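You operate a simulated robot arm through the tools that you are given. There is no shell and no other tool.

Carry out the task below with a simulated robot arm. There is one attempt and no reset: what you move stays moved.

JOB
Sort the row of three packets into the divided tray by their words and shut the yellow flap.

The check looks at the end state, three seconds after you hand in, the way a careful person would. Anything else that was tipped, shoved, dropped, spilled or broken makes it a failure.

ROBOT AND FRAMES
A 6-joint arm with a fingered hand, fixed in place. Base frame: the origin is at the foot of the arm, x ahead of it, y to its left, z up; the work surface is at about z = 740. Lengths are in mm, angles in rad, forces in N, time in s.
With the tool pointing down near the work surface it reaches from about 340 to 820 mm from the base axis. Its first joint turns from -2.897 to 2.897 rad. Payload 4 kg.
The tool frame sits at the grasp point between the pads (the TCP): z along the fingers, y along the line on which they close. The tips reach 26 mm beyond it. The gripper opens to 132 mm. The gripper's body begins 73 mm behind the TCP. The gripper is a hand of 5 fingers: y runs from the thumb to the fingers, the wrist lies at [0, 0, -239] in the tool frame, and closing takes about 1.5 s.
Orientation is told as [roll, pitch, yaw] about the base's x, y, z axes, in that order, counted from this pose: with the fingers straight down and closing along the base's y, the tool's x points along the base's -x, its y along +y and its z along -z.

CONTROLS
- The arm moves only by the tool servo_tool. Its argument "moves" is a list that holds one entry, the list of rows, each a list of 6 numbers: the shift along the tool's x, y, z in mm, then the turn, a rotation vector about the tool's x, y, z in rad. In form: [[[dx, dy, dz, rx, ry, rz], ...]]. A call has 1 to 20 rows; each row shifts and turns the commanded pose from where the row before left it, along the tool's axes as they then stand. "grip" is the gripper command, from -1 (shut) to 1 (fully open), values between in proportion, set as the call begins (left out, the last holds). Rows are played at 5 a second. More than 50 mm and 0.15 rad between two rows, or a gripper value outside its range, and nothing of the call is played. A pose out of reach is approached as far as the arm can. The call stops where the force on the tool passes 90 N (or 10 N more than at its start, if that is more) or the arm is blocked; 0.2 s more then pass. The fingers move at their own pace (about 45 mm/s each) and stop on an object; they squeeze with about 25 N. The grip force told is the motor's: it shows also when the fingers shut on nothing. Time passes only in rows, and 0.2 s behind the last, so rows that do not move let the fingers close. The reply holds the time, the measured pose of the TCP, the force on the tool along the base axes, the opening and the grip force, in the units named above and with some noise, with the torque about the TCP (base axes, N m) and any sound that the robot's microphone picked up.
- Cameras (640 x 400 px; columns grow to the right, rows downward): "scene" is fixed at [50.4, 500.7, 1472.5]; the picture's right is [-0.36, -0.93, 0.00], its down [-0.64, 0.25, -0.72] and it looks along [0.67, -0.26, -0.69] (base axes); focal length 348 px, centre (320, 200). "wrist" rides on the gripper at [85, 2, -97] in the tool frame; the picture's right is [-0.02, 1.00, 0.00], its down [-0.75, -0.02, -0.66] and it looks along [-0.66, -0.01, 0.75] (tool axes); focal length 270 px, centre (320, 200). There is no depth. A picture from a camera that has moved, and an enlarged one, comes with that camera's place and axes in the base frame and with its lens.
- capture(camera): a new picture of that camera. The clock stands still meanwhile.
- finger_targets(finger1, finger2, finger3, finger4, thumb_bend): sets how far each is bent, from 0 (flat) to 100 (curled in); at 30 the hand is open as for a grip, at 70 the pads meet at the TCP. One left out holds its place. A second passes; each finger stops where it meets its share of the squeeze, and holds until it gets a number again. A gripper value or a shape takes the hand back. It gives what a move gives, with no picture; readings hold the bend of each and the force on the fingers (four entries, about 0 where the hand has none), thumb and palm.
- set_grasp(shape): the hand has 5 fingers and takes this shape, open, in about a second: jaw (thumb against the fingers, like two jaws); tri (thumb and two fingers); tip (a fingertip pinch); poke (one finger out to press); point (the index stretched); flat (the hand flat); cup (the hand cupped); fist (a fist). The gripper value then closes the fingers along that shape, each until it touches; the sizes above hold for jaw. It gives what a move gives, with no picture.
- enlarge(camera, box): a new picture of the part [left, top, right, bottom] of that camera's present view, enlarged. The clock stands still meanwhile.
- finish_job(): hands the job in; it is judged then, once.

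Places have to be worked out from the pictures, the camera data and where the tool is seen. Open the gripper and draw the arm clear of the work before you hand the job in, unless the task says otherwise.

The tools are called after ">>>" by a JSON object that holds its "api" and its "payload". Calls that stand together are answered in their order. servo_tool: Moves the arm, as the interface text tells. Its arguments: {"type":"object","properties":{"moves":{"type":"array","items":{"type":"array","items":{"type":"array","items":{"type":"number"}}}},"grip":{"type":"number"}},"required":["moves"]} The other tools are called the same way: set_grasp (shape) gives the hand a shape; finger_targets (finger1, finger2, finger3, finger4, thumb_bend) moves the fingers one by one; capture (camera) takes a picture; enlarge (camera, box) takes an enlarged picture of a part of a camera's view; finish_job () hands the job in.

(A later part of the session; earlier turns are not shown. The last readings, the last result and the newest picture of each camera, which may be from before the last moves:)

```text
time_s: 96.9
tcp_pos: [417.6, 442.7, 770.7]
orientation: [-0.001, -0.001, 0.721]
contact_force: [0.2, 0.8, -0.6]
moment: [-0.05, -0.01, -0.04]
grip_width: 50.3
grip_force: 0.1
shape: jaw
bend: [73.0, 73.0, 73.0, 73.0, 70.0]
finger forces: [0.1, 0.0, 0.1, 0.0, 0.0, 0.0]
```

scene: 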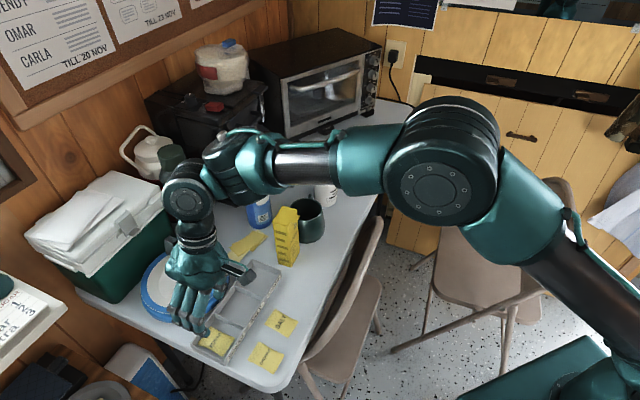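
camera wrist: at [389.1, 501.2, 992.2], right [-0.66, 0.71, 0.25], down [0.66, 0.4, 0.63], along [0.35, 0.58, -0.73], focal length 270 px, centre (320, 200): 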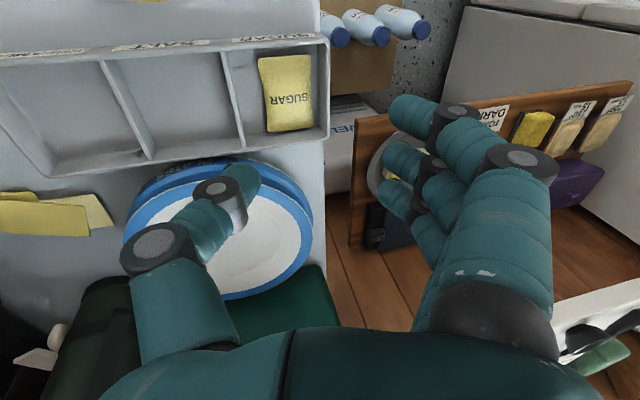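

No contact yet at 771. I'll keep creeping down 1 mm at a time.

>>> {"api": "servo_tool", "payload": {"moves": [[[0, 0, 1, 0, 0, 0], [0, 0, 0, 0, 0, 0]]]}}

>>> {"api": "servo_tool", "payload": {"moves": [[[0, 0, 1, 0, 0, 0], [0, 0, 0, 0, 0, 0]]]}}

>>> {"api": "enlarge", "payload": {"camera": "wrist", "box": [160, 20, 480, 240]}}

```text
time_s: 97.5
tcp_pos: [418.7, 441.8, 770.7]
orientation: [-0.001, 0.0, 0.72]
contact_force: [-1.0, 1.2, 0.4]
moment: [0.0, 0.01, -0.02]
grip_width: 50.3
grip_force: 0.0
shape: jaw
bend: [73.0, 73.0, 73.0, 73.0, 70.0]
finger forces: [0.1, 0.1, 0.0, 0.0, 0.0, 0.1]
```

```text
time_s: 98.1
tcp_pos: [419.3, 441.4, 770.6]
orientation: [0.001, -0.001, 0.72]
contact_force: [-0.5, -0.2, -0.3]
moment: [0.01, -0.01, -0.04]
grip_width: 50.3
grip_force: 0.1
shape: jaw
bend: [73.0, 73.0, 73.0, 73.0, 70.0]
finger forces: [0.1, 0.0, 0.0, 0.1, 0.0, 0.0]
```

```text
1.82 times, centred on (320, 130) of wrist
camera zoom: at [353.5, 385.7, 867.3], right [-0.64, 0.76, 0.0], down [0.58, 0.49, 0.66], along [0.5, 0.42, -0.75], focal length 491 px, centre (320, 327)
```

zoom: 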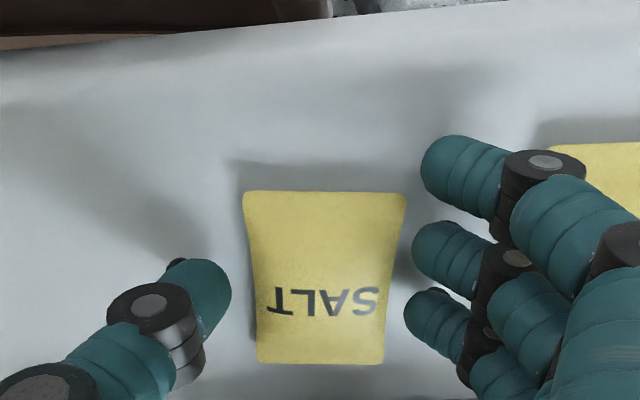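

Still no contact, and the gaps are even. I'll keep going down carefully.

>>> {"api": "servo_tool", "payload": {"moves": [[[0, 0, 1, 0, 0, 0], [0, 0, 0, 0, 0, 0]]]}}

>>> {"api": "servo_tool", "payload": {"moves": [[[0, 0, 1, 0, 0, 0], [0, 0, 0, 0, 0, 0]]]}}

>>> {"api": "servo_tool", "payload": {"moves": [[[0, 0, 0.7, 0, 0, 0], [0, 0, 0, 0, 0, 0]]]}}

```text
time_s: 98.7
tcp_pos: [417.3, 441.3, 768.5]
orientation: [0.0, 0.0, 0.722]
contact_force: [-1.1, -1.1, 0.7]
moment: [-0.02, 0.01, -0.01]
grip_width: 50.4
grip_force: 0.0
shape: jaw
bend: [73.0, 73.0, 73.0, 73.0, 70.0]
finger forces: [0.1, 0.0, 0.0, 0.0, 0.0, 0.0]
```

```text
time_s: 99.3
tcp_pos: [418.0, 442.0, 768.5]
orientation: [0.001, 0.0, 0.723]
contact_force: [0.0, -0.6, -0.1]
moment: [-0.02, 0.02, -0.02]
grip_width: 50.2
grip_force: 0.0
shape: jaw
bend: [73.0, 73.0, 73.0, 73.0, 70.0]
finger forces: [0.0, 0.0, 0.0, 0.0, 0.0, 0.1]
```

```text
time_s: 99.9
tcp_pos: [418.5, 442.2, 767.2]
orientation: [0.0, -0.001, 0.723]
contact_force: [-1.1, 1.9, 8.0]
moment: [0.21, 0.2, -0.02]
grip_width: 50.1
grip_force: 0.1
shape: jaw
bend: [74.0, 74.0, 74.0, 74.0, 70.0]
finger forces: [2.3, 2.0, 1.8, 1.7, 0.1, 0.1]
```

The fingertips now touch the table (8 N) while the thumb doesn't, so it's slightly higher. I'll ease up, add a small roll of −0.07 rad so both touch together, and settle down again.

>>> {"api": "servo_tool", "payload": {"moves": [[[0, 0, -1.5, 0, 0, 0], [0, 0, 0, -0.07, 0, 0], [0, 0, 0, 0, 0, 0]]]}}

>>> {"api": "servo_tool", "payload": {"moves": [[[0, 0, 1, 0, 0, 0], [0, 0, 0, 0, 0, 0]]]}}

>>> {"api": "servo_tool", "payload": {"moves": [[[0, 0, 0.7, 0, 0, 0], [0, 0, 0, 0, 0, 0]]]}}

```text
time_s: 100.7
tcp_pos: [416.9, 441.5, 769.2]
orientation: [0.07, 0.0, 0.722]
contact_force: [-1.3, -4.0, 13.2]
moment: [-0.47, -0.32, -0.14]
grip_width: 51.5
grip_force: 0.0
shape: jaw
bend: [74.0, 74.0, 74.0, 74.0, 70.0]
finger forces: [0.0, 0.0, 0.0, 0.1, 13.2, 0.0]
```

```text
time_s: 101.3
tcp_pos: [418.4, 442.5, 768.3]
orientation: [0.071, -0.001, 0.72]
contact_force: [-1.8, -7.5, 30.0]
moment: [-1.08, -0.7, -0.23]
grip_width: 51.8
grip_force: 0.1
shape: jaw
bend: [74.0, 74.0, 74.0, 74.0, 70.0]
finger forces: [0.1, 0.1, 0.0, 0.1, 30.0, 0.0]
```

```text
time_s: 101.9
tcp_pos: [418.3, 441.6, 767.0]
orientation: [0.071, -0.003, 0.721]
contact_force: [2.8, -5.4, 40.7]
moment: [-1.31, -1.04, -0.07]
grip_width: 52.3
grip_force: 0.0
shape: jaw
bend: [74.0, 74.0, 74.0, 74.0, 70.0]
finger forces: [0.1, 0.0, 0.1, 0.0, 40.2, 0.0]
```

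Too much: the thumb is now carrying the load (40 N). I'll ease up right away and reduce the roll to about −0.02.

>>> {"api": "servo_tool", "payload": {"moves": [[[0, 0, -3, 0, 0, 0], [0, 0, 0, 0.05, 0, 0], [0, 0, 0, 0, 0, 0]]]}}

>>> {"api": "enlarge", "payload": {"camera": "wrist", "box": [160, 20, 480, 240]}}

```text
time_s: 102.7
tcp_pos: [415.3, 439.3, 768.8]
orientation: [0.02, 0.003, 0.721]
contact_force: [0.7, 0.8, 2.0]
moment: [-0.08, -0.03, 0.03]
grip_width: 49.2
grip_force: 0.0
shape: jaw
bend: [74.0, 74.0, 74.0, 74.0, 70.0]
finger forces: [0.0, 0.0, 0.0, 0.0, 2.3, 0.0]
```

```text
1.82 times, centred on (320, 130) of wrist
camera zoom: at [352.8, 383.4, 865.3], right [-0.64, 0.76, 0.02], down [0.59, 0.48, 0.66], along [0.49, 0.43, -0.76], focal length 491 px, centre (320, 327)
```

zoom: 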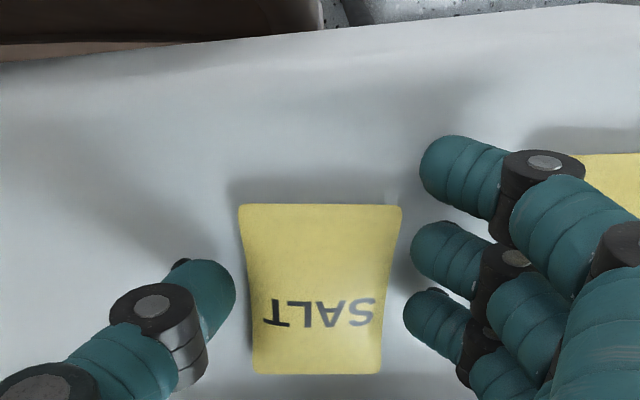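

There's light contact now (2 N) and both sides are at table level. I'll close on SALT.

>>> {"api": "servo_tool", "payload": {"moves": [[[0, 0, 0, 0, 0, 0], [0, 0, 0, 0, 0, 0], [0, 0, 0, 0, 0, 0], [0, 0, 0, 0, 0, 0], [0, 0, 0, 0, 0, 0]]], "grip": -0.6}}

>>> {"api": "enlarge", "payload": {"camera": "wrist", "box": [160, 20, 480, 240]}}

>>> {"api": "enlarge", "payload": {"camera": "scene", "box": [230, 280, 330, 380]}}

```text
time_s: 103.9
tcp_pos: [416.8, 441.6, 769.5]
orientation: [0.021, -0.001, 0.721]
contact_force: [0.6, 0.5, 0.6]
moment: [0.02, 0.0, 0.02]
grip_width: 29.6
grip_force: 25.0
shape: jaw
bend: [66.0, 73.0, 73.0, 73.0, 70.0]
finger forces: [0.1, 7.5, 7.2, 6.7, 21.4, 0.0]
```

```text
1.82 times, centred on (320, 130) of wrist
camera zoom: at [353.5, 383.8, 866.2], right [-0.64, 0.76, 0.02], down [0.58, 0.48, 0.66], along [0.49, 0.44, -0.75], focal length 491 px, centre (320, 327)
```

zoom: 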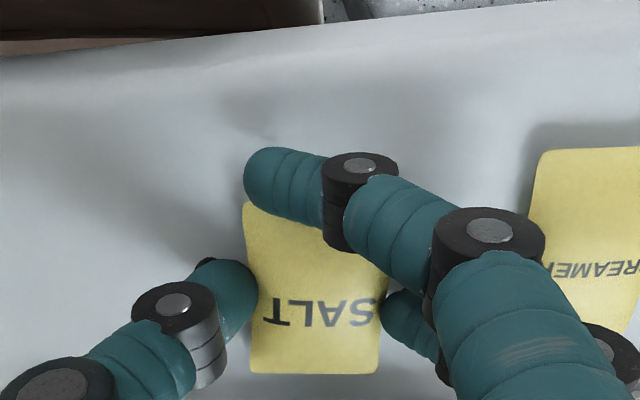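

```text
4.00 times, centred on (280, 330) of scene
camera zoom: at [50.4, 500.7, 1472.5], right [-0.36, -0.93, 0.0], down [-0.64, 0.25, -0.72], along [0.67, -0.26, -0.69], focal length 1392 px, centre (480, -320)
```

zoom: 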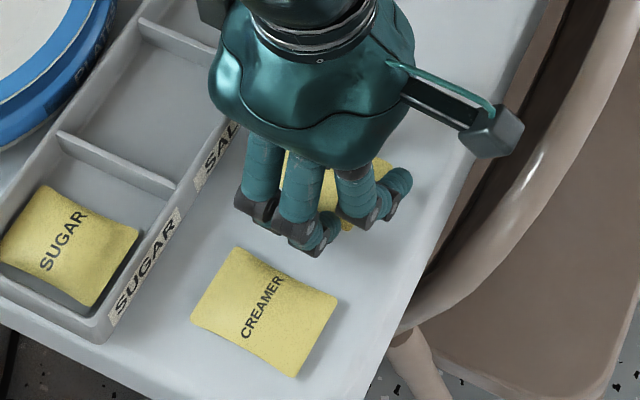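

Three fingers and the thumb hold the packet (21.4 N on each side, no table force). The index passed just beyond the packet's end. I'll lift very slowly and check.

>>> {"api": "servo_tool", "payload": {"moves": [[[0, 0, -0.5, 0, 0, 0], [0, 0, -1, 0, 0, 0], [0, 0, -1.5, 0, 0, 0], [0, 0, -2, 0, 0, 0], [0, 0, -2, 0, 0, 0], [0, 0, -2, 0, 0, 0], [0, 0, -1.5, 0, 0, 0], [0, 0, -1, 0, 0, 0], [0, 0, 0, 0, 0, 0], [0, 0, 0, 0, 0, 0]]]}}

>>> {"api": "enlarge", "payload": {"camera": "wrist", "box": [160, 20, 480, 240]}}

>>> {"api": "enlarge", "payload": {"camera": "scene", "box": [230, 280, 330, 380]}}

```text
time_s: 106.1
tcp_pos: [417.3, 442.3, 780.7]
orientation: [0.021, -0.001, 0.721]
contact_force: [0.1, -0.3, -0.4]
moment: [-0.02, -0.01, 0.01]
grip_width: 29.5
grip_force: 24.6
shape: jaw
bend: [66.0, 73.0, 73.0, 73.0, 70.0]
finger forces: [0.1, 7.5, 7.2, 6.6, 21.3, 0.0]
```

```text
1.82 times, centred on (320, 130) of wrist
camera zoom: at [354.0, 385.3, 878.5], right [-0.64, 0.76, 0.02], down [0.58, 0.48, 0.66], along [0.49, 0.44, -0.75], focal length 491 px, centre (320, 327)
```

zoom: 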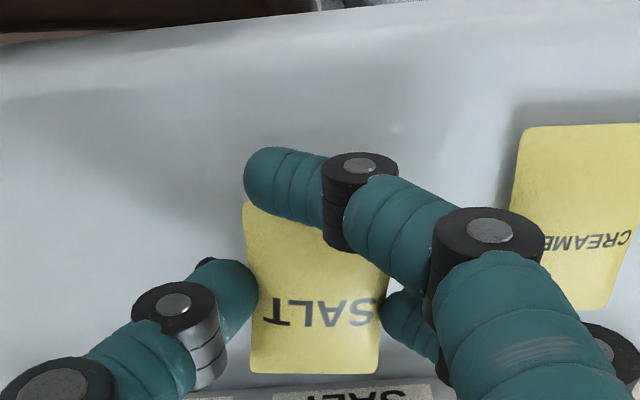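

```text
4.00 times, centred on (280, 330) of scene
camera zoom: at [50.4, 500.7, 1472.5], right [-0.36, -0.93, 0.0], down [-0.64, 0.25, -0.72], along [0.67, -0.26, -0.69], focal length 1392 px, centre (480, -320)
```

zoom: 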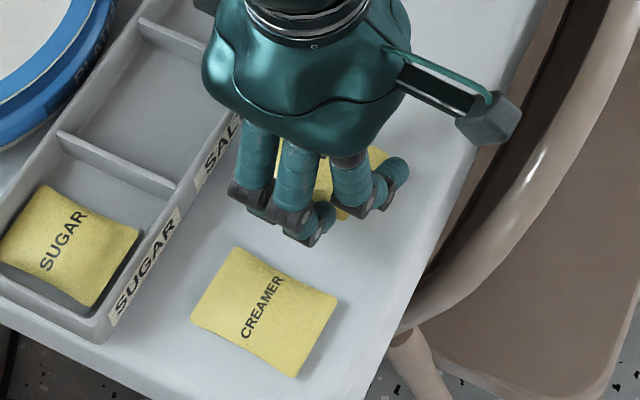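

Solid, forces unchanged. I'll lift to about 828 gently.

>>> {"api": "servo_tool", "payload": {"moves": [[[0, 0, -2, 0, 0, 0], [0, 0, -4, 0, 0, 0], [0, 0, -5, 0, 0, 0], [0, 0, -5, 0, 0, 0], [0, 0, -5, 0, 0, 0], [0, 0, -5, 0, 0, 0], [0, 0, -5, 0, 0, 0], [0, 0, -5, 0, 0, 0], [0, 0, -5, 0, 0, 0], [0, 0, -4, 0, 0, 0], [0, 0, -2, 0, 0, 0], [0, 0, 0, 0, 0, 0]]]}}

>>> {"api": "enlarge", "payload": {"camera": "wrist", "box": [160, 20, 480, 240]}}

```text
time_s: 108.7
tcp_pos: [417.5, 440.9, 828.1]
orientation: [0.022, 0.0, 0.72]
contact_force: [0.3, -0.3, 0.3]
moment: [-0.01, 0.0, 0.0]
grip_width: 29.4
grip_force: 24.6
shape: jaw
bend: [66.0, 73.0, 73.0, 73.0, 70.0]
finger forces: [0.0, 7.4, 7.3, 6.5, 21.4, 0.0]
```

```text
1.82 times, centred on (320, 130) of wrist
camera zoom: at [353.7, 384.1, 926.0], right [-0.64, 0.76, 0.02], down [0.58, 0.48, 0.66], along [0.49, 0.44, -0.75], focal length 491 px, centre (320, 327)
```

zoom: 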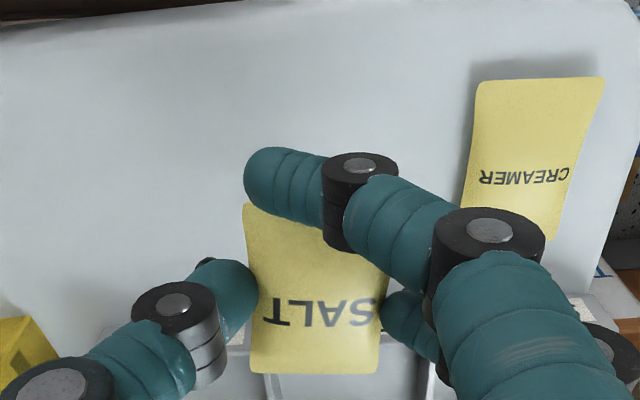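

Holding well. I'll carry it slowly over the SALT compartment.

>>> {"api": "servo_tool", "payload": {"moves": [[[-3.4, 0.45, 0, 0, 0, 0], [-6.8, 0.9, 0, 0, 0, 0], [-6.8, 0.9, 0, 0, 0, 0], [-6.8, 0.9, 0, 0, 0, 0], [-6.8, 0.9, 0, 0, 0, 0], [-6.8, 0.9, 0, 0, 0, 0], [-6.8, 0.9, 0, 0, 0, 0], [-6.8, 0.9, 0, 0, 0, 0], [-6.8, 0.9, 0, 0, 0, 0], [-6.8, 0.9, 0, 0, 0, 0], [-6.8, 0.9, 0, 0, 0, 0], [-6.8, 0.9, 0, 0, 0, 0], [-6.8, 0.9, 0, 0, 0, 0], [-6.8, 0.9, 0, 0, 0, 0], [-6.8, 0.9, 0, 0, 0, 0], [-3.4, 0.45, 0, 0, 0, 0], [0, 0, 0, 0, 0, -0.027], [0, 0, 0, 0, 0, -0.027], [0, 0, 0, 0, 0, 0]]]}}

>>> {"api": "capture", "payload": {"camera": "wrist"}}

>>> {"api": "enlarge", "payload": {"camera": "scene", "box": [180, 240, 320, 380]}}

```text
time_s: 112.7
tcp_pos: [486.6, 519.7, 828.4]
orientation: [0.021, 0.0, 0.775]
contact_force: [1.0, -0.2, -0.4]
moment: [0.01, 0.02, -0.07]
grip_width: 29.4
grip_force: 25.2
shape: jaw
bend: [66.0, 73.0, 73.0, 73.0, 70.0]
finger forces: [0.0, 7.5, 7.3, 6.6, 21.5, 0.0]
```

```text
taken
camera wrist: at [425.1, 458.1, 925.8], right [-0.69, 0.73, 0.02], down [0.56, 0.51, 0.66], along [0.47, 0.46, -0.75], focal length 270 px, centre (320, 200)
```

wrist: 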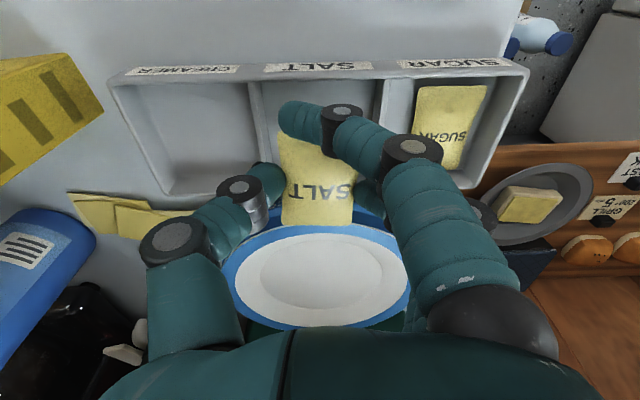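

```text
2.86 times, centred on (250, 310) of scene
camera zoom: at [50.4, 500.7, 1472.5], right [-0.36, -0.93, 0.0], down [-0.64, 0.25, -0.72], along [0.67, -0.26, -0.69], focal length 994 px, centre (520, -114)
```

zoom: 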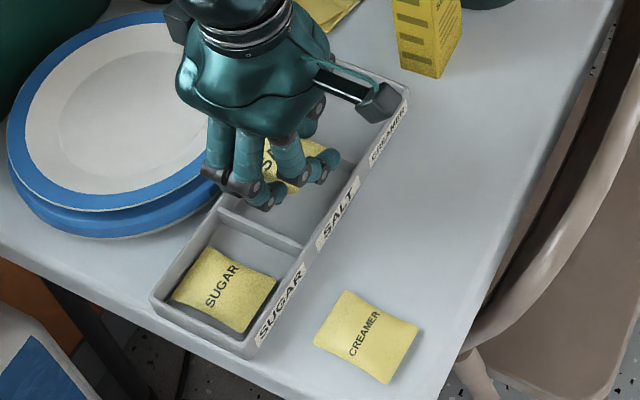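

The packet sits over the centre of the SALT compartment (489,522 against the compartment's 489,522). I'll lower it to just above the rim.

>>> {"api": "servo_tool", "payload": {"moves": [[[0, 0, 2, 0, 0, 0], [0, 0, 4, 0, 0, 0], [0, 0, 4, 0, 0, 0], [0, 0, 4, 0, 0, 0], [0, 0, 4, 0, 0, 0], [0, 0, 4, 0, 0, 0], [0, 0, 4, 0, 0, 0], [0, 0, 1.5, 0, 0, 0], [0, 0, 0, 0, 0, 0]]]}}

>>> {"api": "capture", "payload": {"camera": "wrist"}}

>>> {"api": "enlarge", "payload": {"camera": "scene", "box": [200, 250, 300, 350]}}

```text
time_s: 114.7
tcp_pos: [485.5, 519.2, 799.2]
orientation: [0.023, -0.001, 0.775]
contact_force: [0.0, 0.0, 0.1]
moment: [0.02, 0.02, 0.04]
grip_width: 29.4
grip_force: 25.1
shape: jaw
bend: [66.0, 73.0, 73.0, 73.0, 70.0]
finger forces: [0.0, 7.5, 7.2, 6.6, 21.4, 0.1]
```

```text
taken
camera wrist: at [425.4, 458.6, 897.1], right [-0.68, 0.73, 0.02], down [0.56, 0.51, 0.66], along [0.47, 0.46, -0.75], focal length 270 px, centre (320, 200)
```

wrist: 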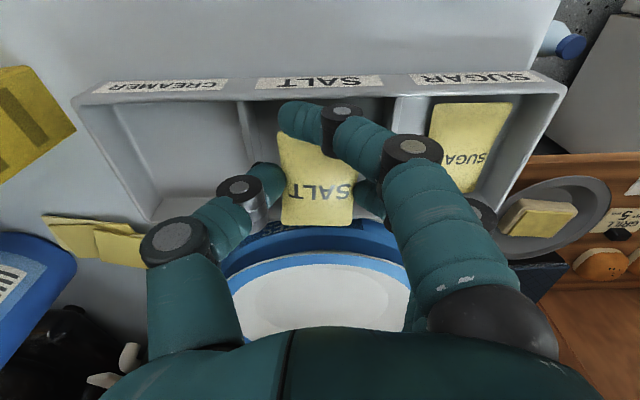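

```text
4.00 times, centred on (250, 300) of scene
camera zoom: at [50.4, 500.7, 1472.5], right [-0.36, -0.93, 0.0], down [-0.64, 0.25, -0.72], along [0.67, -0.26, -0.69], focal length 1392 px, centre (600, -200)
```

zoom: 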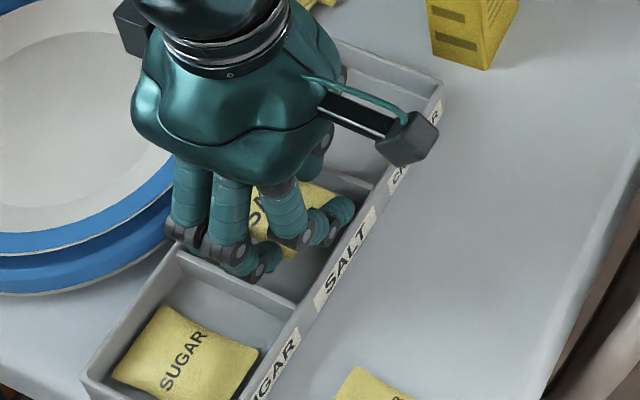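

The packet looks about 4 mm too far back, so I'll shift that much toward the robot and release.

>>> {"api": "servo_tool", "payload": {"moves": [[[2, 0, 0, 0, 0, 0], [2, 0, 0, 0, 0, 0], [0, 0, 0, 0, 0, 0]]]}}

>>> {"api": "servo_tool", "payload": {"moves": [[[0, 0, 0, 0, 0, 0], [0, 0, 0, 0, 0, 0], [0, 0, 0, 0, 0, 0], [0, 0, 0, 0, 0, 0]]], "grip": -0.2}}

>>> {"api": "capture", "payload": {"camera": "wrist"}}

>>> {"api": "enlarge", "payload": {"camera": "scene", "box": [200, 250, 300, 350]}}

```text
time_s: 115.5
tcp_pos: [484.4, 516.3, 800.0]
orientation: [0.02, -0.001, 0.774]
contact_force: [-0.6, 0.6, -0.3]
moment: [0.02, -0.01, -0.04]
grip_width: 29.3
grip_force: 25.0
shape: jaw
bend: [66.0, 73.0, 73.0, 73.0, 70.0]
finger forces: [0.1, 7.5, 7.3, 6.6, 21.5, 0.0]
```

```text
time_s: 116.5
tcp_pos: [484.2, 516.3, 799.9]
orientation: [0.02, -0.001, 0.774]
contact_force: [-0.8, -0.1, 0.1]
moment: [0.0, 0.0, 0.02]
grip_width: 52.0
grip_force: 0.2
shape: jaw
bend: [73.0, 73.0, 73.0, 73.0, 70.0]
finger forces: [0.0, 0.0, 0.0, 0.0, 0.0, 0.1]
```

```text
taken
camera wrist: at [422.8, 455.4, 897.5], right [-0.68, 0.73, 0.02], down [0.56, 0.51, 0.66], along [0.47, 0.46, -0.75], focal length 270 px, centre (320, 200)
```

wrist: 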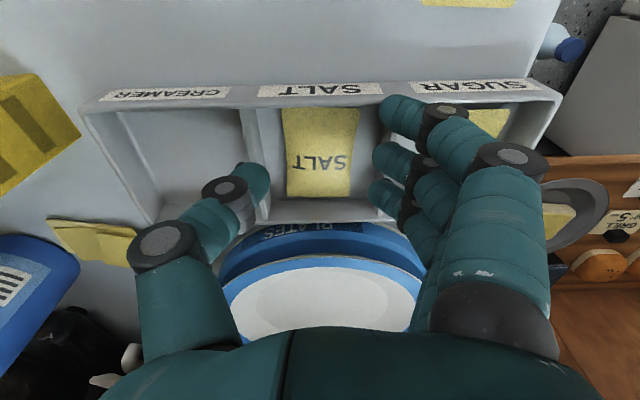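

```text
4.00 times, centred on (250, 300) of scene
camera zoom: at [50.4, 500.7, 1472.5], right [-0.36, -0.93, 0.0], down [-0.64, 0.25, -0.72], along [0.67, -0.26, -0.69], focal length 1392 px, centre (600, -200)
```

zoom: 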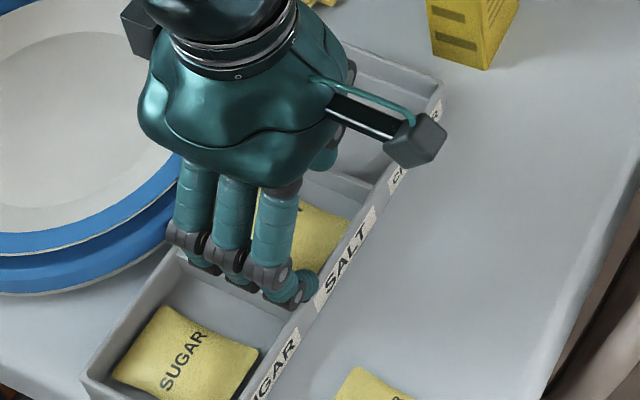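

SALT lies flat in its compartment. Now CREAMER: I'll rise, move over it (about 359,495, yaw 0.737) and stop at z≈800.

>>> {"api": "servo_tool", "payload": {"moves": [[[0, 0, -5, 0, 0, 0], [0, 0, -15, 0, 0, 0], [0, 0, -25, 0, 0, 0], [0, 0, -25, 0, 0, 0], [26, 18, 0, 0, 0, 0], [26, 18, 0, 0, 0, 0], [26, 18, 0, 0, 0, 0], [26.8, 18.6, 0, 0, 0, 0], [0, 0, 0, 0, 0, 0.038], [0, 0, 25, 0, 0, 0], [0, 0, 25, 0, 0, 0], [0, 0, 20, 0, 0, 0], [0, 0, 0, 0, 0, 0]]], "grip": -0.05}}

>>> {"api": "enlarge", "payload": {"camera": "wrist", "box": [160, 20, 480, 240]}}

>>> {"api": "capture", "payload": {"camera": "scene"}}

```text
time_s: 119.3
tcp_pos: [358.8, 494.4, 802.9]
orientation: [0.022, 0.001, 0.737]
contact_force: [0.3, 1.2, -0.3]
moment: [0.0, 0.0, 0.0]
grip_width: 61.9
grip_force: 0.0
shape: jaw
bend: [73.0, 73.0, 73.0, 73.0, 70.0]
finger forces: [0.0, 0.1, 0.0, 0.0, 0.1, 0.0]
```

```text
1.82 times, centred on (320, 130) of wrist
camera zoom: at [295.2, 435.9, 900.2], right [-0.66, 0.75, 0.02], down [0.58, 0.48, 0.66], along [0.49, 0.44, -0.75], focal length 491 px, centre (320, 327)
```

zoom: 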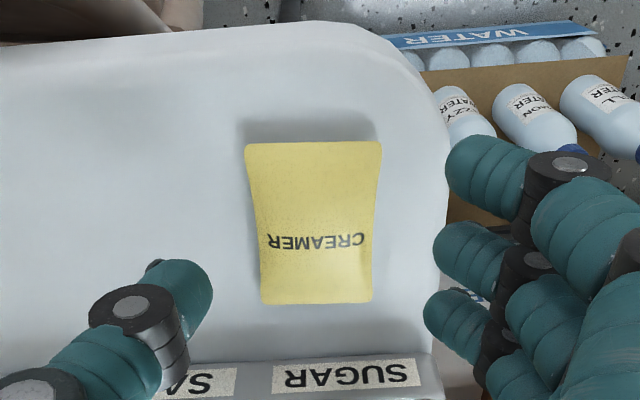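

```text
taken
```

scene: 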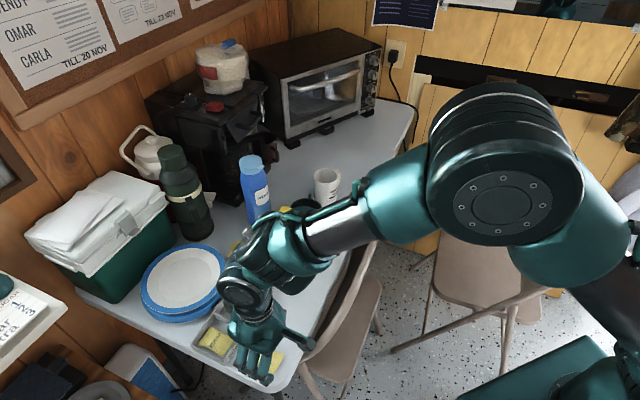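

CREAMER is centred to about 1 mm. I'll shift 3 mm so the index also engages, narrow to 50 mm, and descend to about 773.

>>> {"api": "servo_tool", "payload": {"moves": [[[-3, -1, 0, 0, 0, 0], [0, 0, 10, 0, 0, 0], [0, 0, 10, 0, 0, 0], [0, 0, 6, 0, 0, 0], [0, 0, 3, 0, 0, 0], [0, 0, 0, 0, 0, 0]]], "grip": -0.25}}

>>> {"api": "enlarge", "payload": {"camera": "wrist", "box": [160, 20, 480, 240]}}

>>> {"api": "enlarge", "payload": {"camera": "scene", "box": [220, 290, 320, 390]}}

```text
time_s: 120.7
tcp_pos: [359.0, 497.2, 773.3]
orientation: [0.021, 0.0, 0.737]
contact_force: [0.6, 0.0, 0.0]
moment: [0.01, 0.03, -0.03]
grip_width: 50.2
grip_force: 0.1
shape: jaw
bend: [73.0, 73.0, 73.0, 73.0, 70.0]
finger forces: [0.0, 0.0, 0.1, 0.0, 0.0, 0.1]
```

```text
1.82 times, centred on (320, 130) of wrist
camera zoom: at [296.3, 438.6, 870.1], right [-0.66, 0.75, 0.02], down [0.58, 0.48, 0.66], along [0.49, 0.44, -0.75], focal length 491 px, centre (320, 327)
```

zoom: 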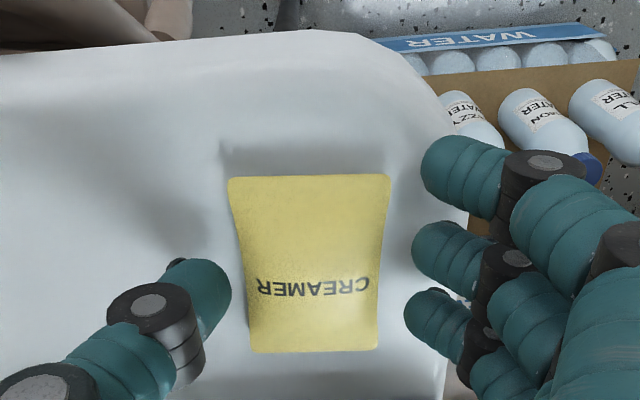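

```text
4.00 times, centred on (270, 340) of scene
camera zoom: at [50.4, 500.7, 1472.5], right [-0.36, -0.93, 0.0], down [-0.64, 0.25, -0.72], along [0.67, -0.26, -0.69], focal length 1392 px, centre (520, -360)
```

zoom: 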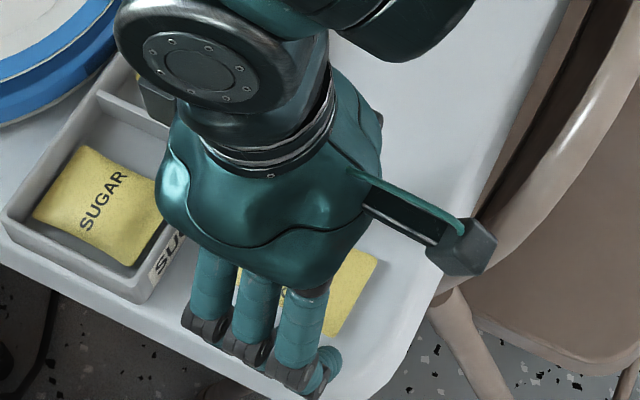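

Nearly centred. I'll shift 2 mm and creep down to table contact.

>>> {"api": "servo_tool", "payload": {"moves": [[[0, -2, 0, 0, 0, 0], [0, 0, 2, 0, 0, 0], [0, 0, 2, 0, 0, 0], [0, 0, 0, 0, 0, 0], [0, 0, 0, 0, 0, 0]]]}}

>>> {"api": "servo_tool", "payload": {"moves": [[[0, 0, 0.8, 0, 0, 0], [0, 0, 0, 0, 0, 0]]]}}

```text
time_s: 121.9
tcp_pos: [360.1, 495.1, 767.1]
orientation: [0.02, 0.0, 0.738]
contact_force: [0.6, 0.1, 0.2]
moment: [0.0, 0.02, 0.02]
grip_width: 50.3
grip_force: 0.0
shape: jaw
bend: [73.0, 73.0, 73.0, 73.0, 70.0]
finger forces: [0.0, 0.0, 0.1, 0.1, 0.0, 0.0]
```

```text
time_s: 122.5
tcp_pos: [361.0, 494.8, 766.8]
orientation: [0.022, 0.001, 0.737]
contact_force: [-0.8, -0.9, 1.5]
moment: [-0.05, -0.04, -0.03]
grip_width: 50.3
grip_force: 0.1
shape: jaw
bend: [73.0, 73.0, 73.0, 73.0, 70.0]
finger forces: [0.0, 0.1, 0.0, 0.0, 1.8, 0.0]
```

Light thumb contact (1.8 N), the same state as with SALT. I'll close on the packet.

>>> {"api": "servo_tool", "payload": {"moves": [[[0, 0, 0, 0, 0, 0], [0, 0, 0, 0, 0, 0], [0, 0, 0, 0, 0, 0], [0, 0, 0, 0, 0, 0], [0, 0, 0, 0, 0, 0]]], "grip": -0.6}}

>>> {"api": "enlarge", "payload": {"camera": "wrist", "box": [160, 20, 480, 240]}}

```text
time_s: 123.7
tcp_pos: [361.5, 495.0, 766.6]
orientation: [0.021, -0.001, 0.737]
contact_force: [0.4, -0.1, 1.5]
moment: [-0.01, -0.03, 0.03]
grip_width: 34.8
grip_force: 25.1
shape: jaw
bend: [74.0, 73.0, 73.0, 73.0, 70.0]
finger forces: [4.1, 7.3, 6.7, 6.3, 23.8, 0.0]
```

```text
1.82 times, centred on (320, 130) of wrist
camera zoom: at [298.2, 436.5, 865.2], right [-0.66, 0.75, 0.02], down [0.58, 0.48, 0.66], along [0.49, 0.44, -0.75], focal length 491 px, centre (320, 327)
```

zoom: 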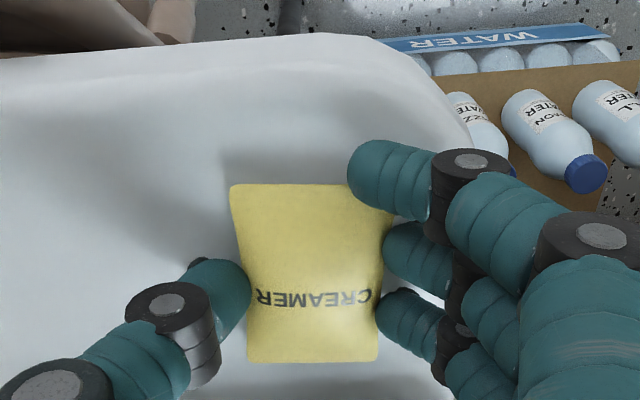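

A balanced grip with all four fingers engaged. I'll lift slowly.

>>> {"api": "servo_tool", "payload": {"moves": [[[0, 0, -0.5, 0, 0, 0], [0, 0, -1, 0, 0, 0], [0, 0, -1.5, 0, 0, 0], [0, 0, -2, 0, 0, 0], [0, 0, -2, 0, 0, 0], [0, 0, -2, 0, 0, 0], [0, 0, -1.5, 0, 0, 0], [0, 0, -1, 0, 0, 0], [0, 0, 0, 0, 0, 0], [0, 0, 0, 0, 0, 0]]]}}

>>> {"api": "enlarge", "payload": {"camera": "wrist", "box": [160, 20, 480, 240]}}

```text
time_s: 125.9
tcp_pos: [361.6, 495.1, 778.8]
orientation: [0.02, 0.0, 0.738]
contact_force: [0.1, 0.5, 0.1]
moment: [0.0, 0.03, -0.01]
grip_width: 34.9
grip_force: 24.9
shape: jaw
bend: [74.0, 73.0, 73.0, 73.0, 70.0]
finger forces: [3.9, 7.4, 6.7, 6.5, 22.8, 0.0]
```

```text
1.82 times, centred on (320, 130) of wrist
camera zoom: at [298.2, 436.7, 876.8], right [-0.66, 0.75, 0.02], down [0.58, 0.48, 0.66], along [0.49, 0.44, -0.75], focal length 491 px, centre (320, 327)
```

zoom: 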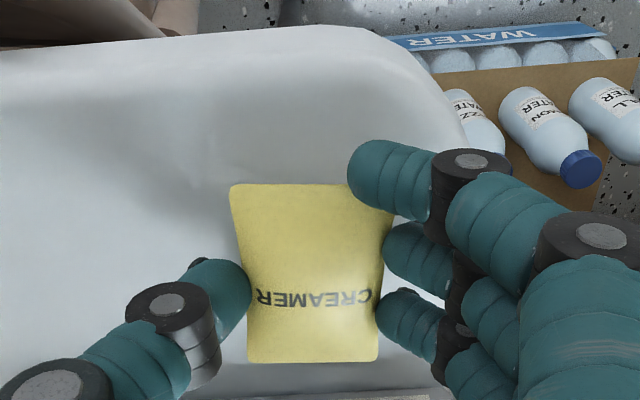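

Holding. I'll lift to about 828 gently.

>>> {"api": "servo_tool", "payload": {"moves": [[[0, 0, -2, 0, 0, 0], [0, 0, -4, 0, 0, 0], [0, 0, -5, 0, 0, 0], [0, 0, -5, 0, 0, 0], [0, 0, -5, 0, 0, 0], [0, 0, -5, 0, 0, 0], [0, 0, -5, 0, 0, 0], [0, 0, -5, 0, 0, 0], [0, 0, -5, 0, 0, 0], [0, 0, -5, 0, 0, 0], [0, 0, -3, 0, 0, 0], [0, 0, 0, 0, 0, 0]]]}}

>>> {"api": "enlarge", "payload": {"camera": "wrist", "box": [160, 20, 480, 240]}}

```text
time_s: 128.5
tcp_pos: [363.0, 493.2, 828.8]
orientation: [0.021, 0.0, 0.737]
contact_force: [0.2, 0.3, -0.3]
moment: [-0.02, 0.01, 0.0]
grip_width: 35.1
grip_force: 25.2
shape: jaw
bend: [74.0, 73.0, 73.0, 73.0, 70.0]
finger forces: [3.9, 7.5, 6.7, 6.3, 22.6, 0.1]
```

```text
1.82 times, centred on (320, 130) of wrist
camera zoom: at [299.0, 434.9, 926.3], right [-0.66, 0.75, 0.02], down [0.58, 0.48, 0.66], along [0.49, 0.44, -0.75], focal length 491 px, centre (320, 327)
```

zoom: 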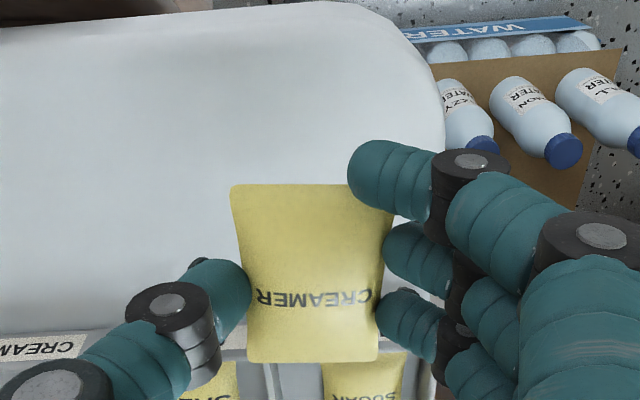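

Still solid. I'll roll the hand slowly to +0.2 rad so its body leans away from the carton, then carry the first half of the way.

>>> {"api": "servo_tool", "payload": {"moves": [[[0, 0, 0, 0.044, 0, 0], [0, 0, 0, 0.044, 0, 0], [0, 0, 0, 0.044, 0, 0], [0, 0, 0, 0.044, 0, 0], [0, 0, 0, 0.044, 0, 0], [-2.6, -2.9, 0.58, 0, 0, 0], [-5.16, -5.75, 1.17, 0, 0, 0], [-5.16, -5.75, 1.17, 0, 0, 0], [-5.16, -5.75, 1.17, 0, 0, 0], [-5.16, -5.75, 1.17, 0, 0, 0], [-5.16, -5.75, 1.17, 0, 0, 0], [-5.16, -5.75, 1.17, 0, 0, 0], [-5.16, -5.75, 1.17, 0, 0, 0], [-5.16, -5.75, 1.17, 0, 0, 0], [-5.16, -5.75, 1.17, 0, 0, 0], [-2.6, -2.9, 0.58, 0, 0, 0], [0, 0, 0, 0, 0, 0]]]}}

>>> {"api": "capture", "payload": {"camera": "wrist"}}

>>> {"api": "capture", "payload": {"camera": "scene"}}

```text
time_s: 132.1
tcp_pos: [439.9, 485.1, 828.2]
orientation: [-0.199, 0.0, 0.737]
contact_force: [-0.1, -0.5, 0.1]
moment: [-0.02, -0.01, 0.02]
grip_width: 34.7
grip_force: 25.3
shape: jaw
bend: [74.0, 73.0, 73.0, 73.0, 70.0]
finger forces: [3.5, 7.6, 6.8, 6.2, 22.6, 0.1]
```

```text
taken
camera wrist: at [362.2, 442.4, 923.2], right [-0.64, 0.74, -0.2], down [0.48, 0.59, 0.65], along [0.6, 0.32, -0.74], focal length 270 px, centre (320, 200)
```

wrist: 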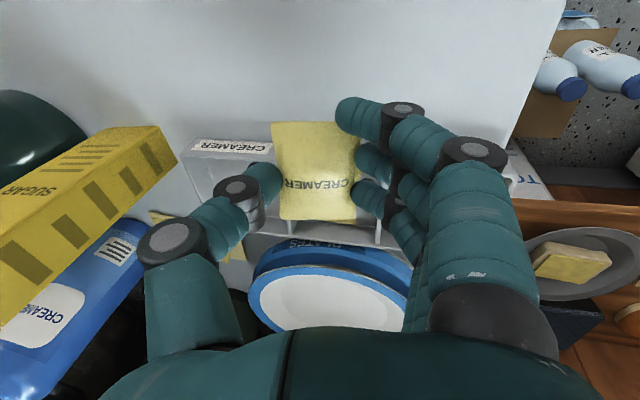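

```text
taken
```

scene: 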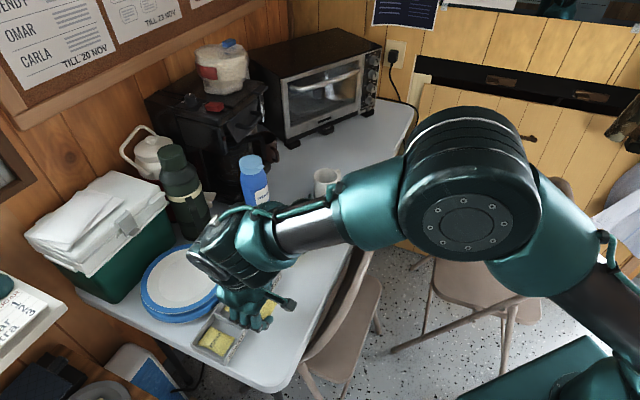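

Good so far. I'll continue most of the remaining way, then check clearance to the carton.

>>> {"api": "servo_tool", "payload": {"moves": [[[-2.6, -2.9, 0.6, 0, 0, 0], [-5.17, -5.8, 1.18, 0, 0, 0], [-5.17, -5.8, 1.18, 0, 0, 0], [-5.17, -5.8, 1.18, 0, 0, 0], [-5.17, -5.8, 1.18, 0, 0, 0], [-5.17, -5.8, 1.18, 0, 0, 0], [-5.17, -5.8, 1.18, 0, 0, 0], [-5.17, -5.8, 1.18, 0, 0, 0], [-2.6, -2.9, 0.6, 0, 0, 0], [0, 0, 0, 0, 0, 0]]]}}

>>> {"api": "capture", "payload": {"camera": "wrist"}}

>>> {"api": "enlarge", "payload": {"camera": "scene", "box": [190, 190, 340, 340]}}

```text
time_s: 134.3
tcp_pos: [503.7, 476.7, 826.4]
orientation: [-0.197, 0.0, 0.736]
contact_force: [0.2, -0.2, -0.5]
moment: [0.01, 0.01, 0.0]
grip_width: 34.6
grip_force: 24.8
shape: jaw
bend: [74.0, 73.0, 73.0, 73.0, 70.0]
finger forces: [3.5, 7.6, 6.8, 6.2, 22.6, 0.0]
```

```text
taken
camera wrist: at [426.4, 435.0, 922.1], right [-0.64, 0.74, -0.2], down [0.48, 0.59, 0.65], along [0.6, 0.32, -0.74], focal length 270 px, centre (320, 200)
```

wrist: 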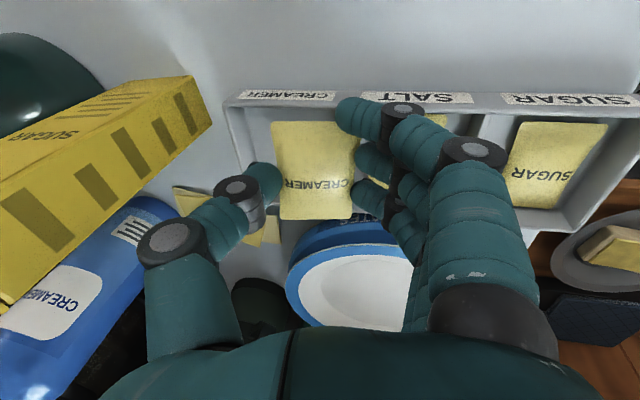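

```text
2.67 times, centred on (265, 265) of scene
camera zoom: at [50.4, 500.7, 1472.5], right [-0.36, -0.93, 0.0], down [-0.64, 0.25, -0.72], along [0.67, -0.26, -0.69], focal length 928 px, centre (467, 27)
```

zoom: 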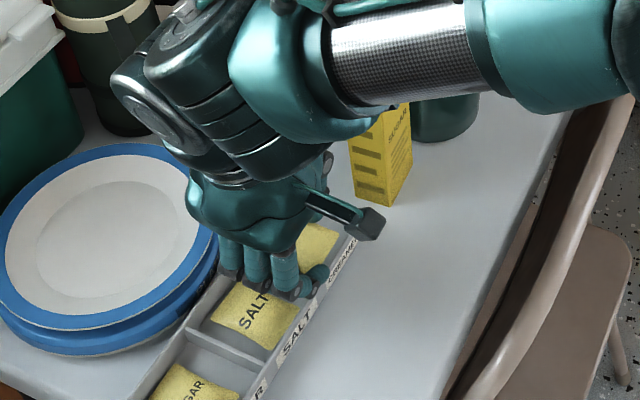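

Clear of the carton. I'll do the last 29 mm slowly.

>>> {"api": "servo_tool", "payload": {"moves": [[[-2.1, -2, 0.4, 0, 0, 0], [-4.1, -4, 0.82, 0, 0, 0], [-4.1, -4, 0.82, 0, 0, 0], [-4.1, -4, 0.82, 0, 0, 0], [-4.1, -4, 0.82, 0, 0, 0], [-2, -2, 0.4, 0, 0, 0], [0, 0, 0, 0, 0, 0]]]}}

>>> {"api": "capture", "payload": {"camera": "wrist"}}

>>> {"api": "enlarge", "payload": {"camera": "scene", "box": [210, 190, 330, 310]}}

```text
time_s: 135.9
tcp_pos: [533.8, 476.4, 828.0]
orientation: [-0.199, 0.0, 0.737]
contact_force: [-0.4, 0.6, 0.1]
moment: [-0.02, -0.07, 0.0]
grip_width: 34.6
grip_force: 25.6
shape: jaw
bend: [74.0, 73.0, 73.0, 73.0, 70.0]
finger forces: [3.4, 7.5, 6.8, 6.3, 22.6, 0.0]
```

```text
taken
camera wrist: at [455.3, 433.5, 922.9], right [-0.64, 0.74, -0.2], down [0.48, 0.59, 0.65], along [0.6, 0.32, -0.74], focal length 270 px, centre (320, 200)
```

wrist: 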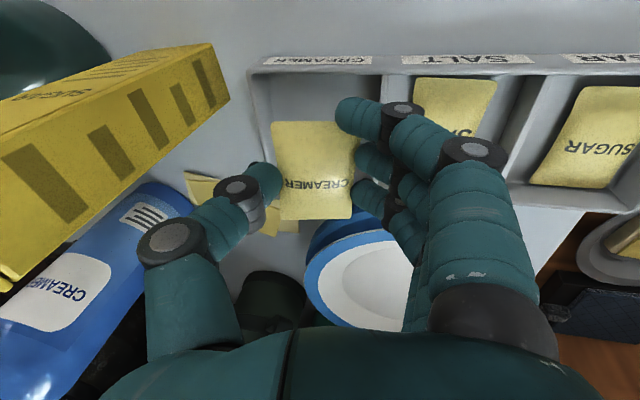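

```text
3.33 times, centred on (270, 250) of scene
camera zoom: at [50.4, 500.7, 1472.5], right [-0.36, -0.93, 0.0], down [-0.64, 0.25, -0.72], along [0.67, -0.26, -0.69], focal length 1160 px, centre (487, 33)
```

zoom: 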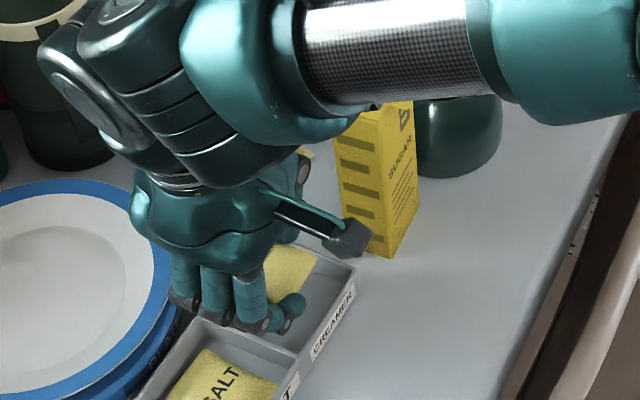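

Forces are steady and the hand is clear of the carton. The packet looks about 5 mm too far back, so I'll shift that toward the robot and lower 22 mm.

>>> {"api": "servo_tool", "payload": {"moves": [[[2.5, 0, 0, 0, 0, 0], [2.5, 0, 0, 0, 0, 0], [0, 0.4, 1.96, 0, 0, 0], [0, 0.8, 3.92, 0, 0, 0], [0, 0.8, 3.92, 0, 0, 0], [0, 0.8, 3.92, 0, 0, 0], [0, 0.8, 3.92, 0, 0, 0], [0, 0.8, 3.92, 0, 0, 0], [0, 0, 0, 0, 0, 0]]]}}

>>> {"api": "capture", "payload": {"camera": "wrist"}}

>>> {"api": "enlarge", "payload": {"camera": "scene", "box": [210, 190, 330, 310]}}

```text
time_s: 137.9
tcp_pos: [527.9, 473.8, 806.6]
orientation: [-0.199, -0.001, 0.738]
contact_force: [-0.3, -0.5, -0.1]
moment: [0.02, 0.03, 0.01]
grip_width: 35.2
grip_force: 24.6
shape: jaw
bend: [74.0, 73.0, 73.0, 73.0, 70.0]
finger forces: [3.5, 7.7, 6.8, 6.2, 22.7, 0.0]
```

```text
taken
camera wrist: at [450.4, 430.6, 901.7], right [-0.64, 0.74, -0.2], down [0.48, 0.59, 0.65], along [0.6, 0.32, -0.74], focal length 270 px, centre (320, 200)
```

wrist: 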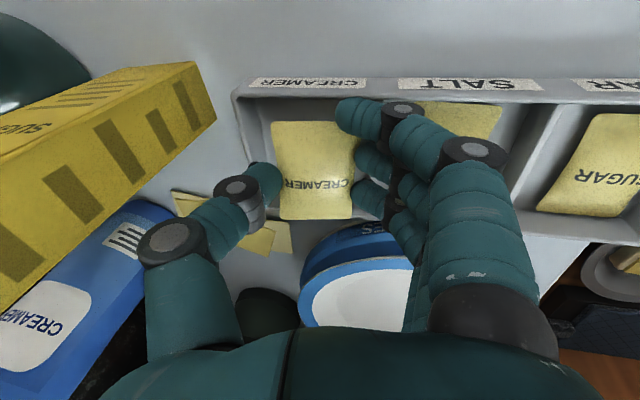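

```text
3.33 times, centred on (270, 250) of scene
camera zoom: at [50.4, 500.7, 1472.5], right [-0.36, -0.93, 0.0], down [-0.64, 0.25, -0.72], along [0.67, -0.26, -0.69], focal length 1160 px, centre (487, 33)
```

zoom: 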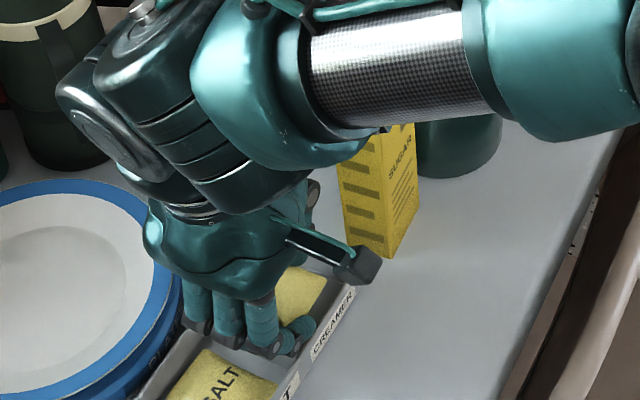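

CREAMER is over its compartment, slightly toward the SALT divider but within bounds. I'll release.

>>> {"api": "servo_tool", "payload": {"moves": [[[0, 0, 0, 0, 0, 0], [0, 0, 0, 0, 0, 0], [0, 0, 0, 0, 0, 0], [0, 0, 0, 0, 0, 0]]], "grip": -0.2}}

>>> {"api": "capture", "payload": {"camera": "wrist"}}

>>> {"api": "enlarge", "payload": {"camera": "scene", "box": [210, 220, 310, 320]}}

```text
time_s: 138.9
tcp_pos: [527.5, 472.8, 806.0]
orientation: [-0.199, -0.002, 0.737]
contact_force: [-0.5, 0.1, 0.2]
moment: [0.01, -0.02, 0.01]
grip_width: 51.8
grip_force: 0.0
shape: jaw
bend: [73.0, 73.0, 73.0, 73.0, 70.0]
finger forces: [0.1, 0.0, 0.0, 0.0, 0.1, 0.0]
```

```text
taken
camera wrist: at [450.4, 430.6, 901.9], right [-0.64, 0.74, -0.2], down [0.48, 0.59, 0.65], along [0.6, 0.32, -0.74], focal length 270 px, centre (320, 200)
```

wrist: 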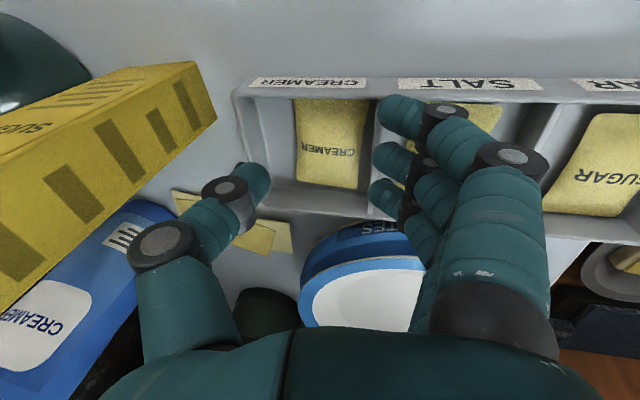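

```text
4.00 times, centred on (260, 270) of scene
camera zoom: at [50.4, 500.7, 1472.5], right [-0.36, -0.93, 0.0], down [-0.64, 0.25, -0.72], along [0.67, -0.26, -0.69], focal length 1392 px, centre (560, -80)
```

zoom: 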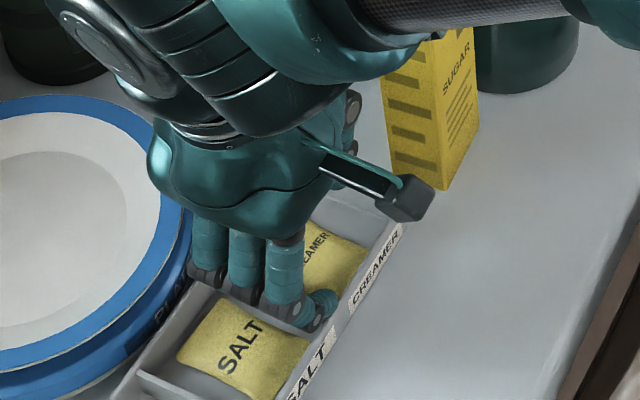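

CREAMER is in its compartment, flat. I'll lift straight up and withdraw toward the robot, then inspect everything.

>>> {"api": "servo_tool", "payload": {"moves": [[[0, -1, -4.9, 0, 0, 0], [0, -3, -14.7, 0, 0, 0], [0, -6, -29.4, 0, 0, 0], [0, -8, -39.2, 0, 0, 0], [0, -8, -39.2, 0, 0, 0], [0, -8, -39.2, 0, 0, 0], [0, -8, -39.2, 0, 0, 0], [0, 0, 0, -0.1, 0, 0], [0, 0, 0, -0.1, 0, 0], [40, 0, 0, 0, 0, 0], [40, 0, 0, 0, 0, 0], [40, 0, 0, 0, 0, 0], [0, -40, 0, 0, 0, 0], [0, -40, 0, 0, 0, 0], [0, 0, 0, 0, 0, 0]]]}}

>>> {"api": "capture", "payload": {"camera": "scene"}}

>>> {"api": "capture", "payload": {"camera": "wrist"}}

```text
time_s: 142.1
tcp_pos: [575.0, 409.8, 1007.9]
orientation: [0.001, -0.001, 0.737]
contact_force: [0.5, 0.4, 0.7]
moment: [0.05, 0.0, -0.01]
grip_width: 52.3
grip_force: 0.0
shape: jaw
bend: [73.0, 73.0, 73.0, 73.0, 70.0]
finger forces: [0.1, 0.0, 0.0, 0.0, 0.0, 0.1]
out of reach, approached as far as the arm can: row 7, 10, 11, 12
```

```text
taken
```

scene: 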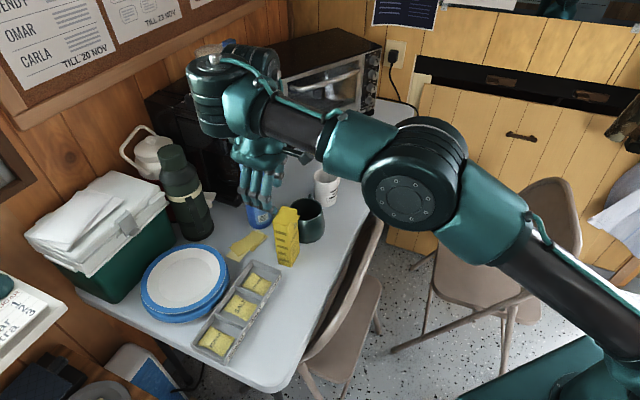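

```text
taken
camera wrist: at [510.3, 352.3, 1105.9], right [-0.66, 0.75, 0.0], down [0.57, 0.49, 0.66], along [0.5, 0.43, -0.75], focal length 270 px, centre (320, 200)
```

wrist: 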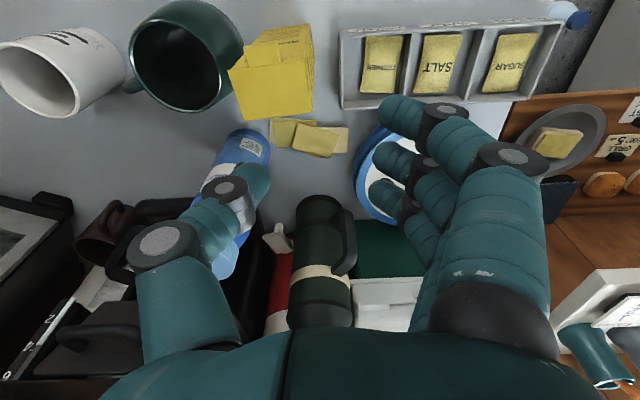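

The packets are all in place, but some withdrawal rows were out of reach and the hand ended over the carton side (no contact, forces about zero). I'll go up and then back toward the starting pose in small steps.

>>> {"api": "servo_tool", "payload": {"moves": [[[0, 0, -20, 0, 0, 0], [0, 0, -20, 0, 0, 0], [0, 0, -20, 0, 0, 0], [0, 0, 0, 0, 0, 0]]]}}

```text
time_s: 143.1
tcp_pos: [575.5, 411.1, 1069.3]
orientation: [0.001, 0.001, 0.736]
contact_force: [-0.2, -0.2, 0.1]
moment: [0.0, -0.01, -0.02]
grip_width: 52.2
grip_force: 0.0
shape: jaw
bend: [73.0, 73.0, 73.0, 73.0, 70.0]
finger forces: [0.1, 0.1, 0.0, 0.0, 0.1, 0.1]
```

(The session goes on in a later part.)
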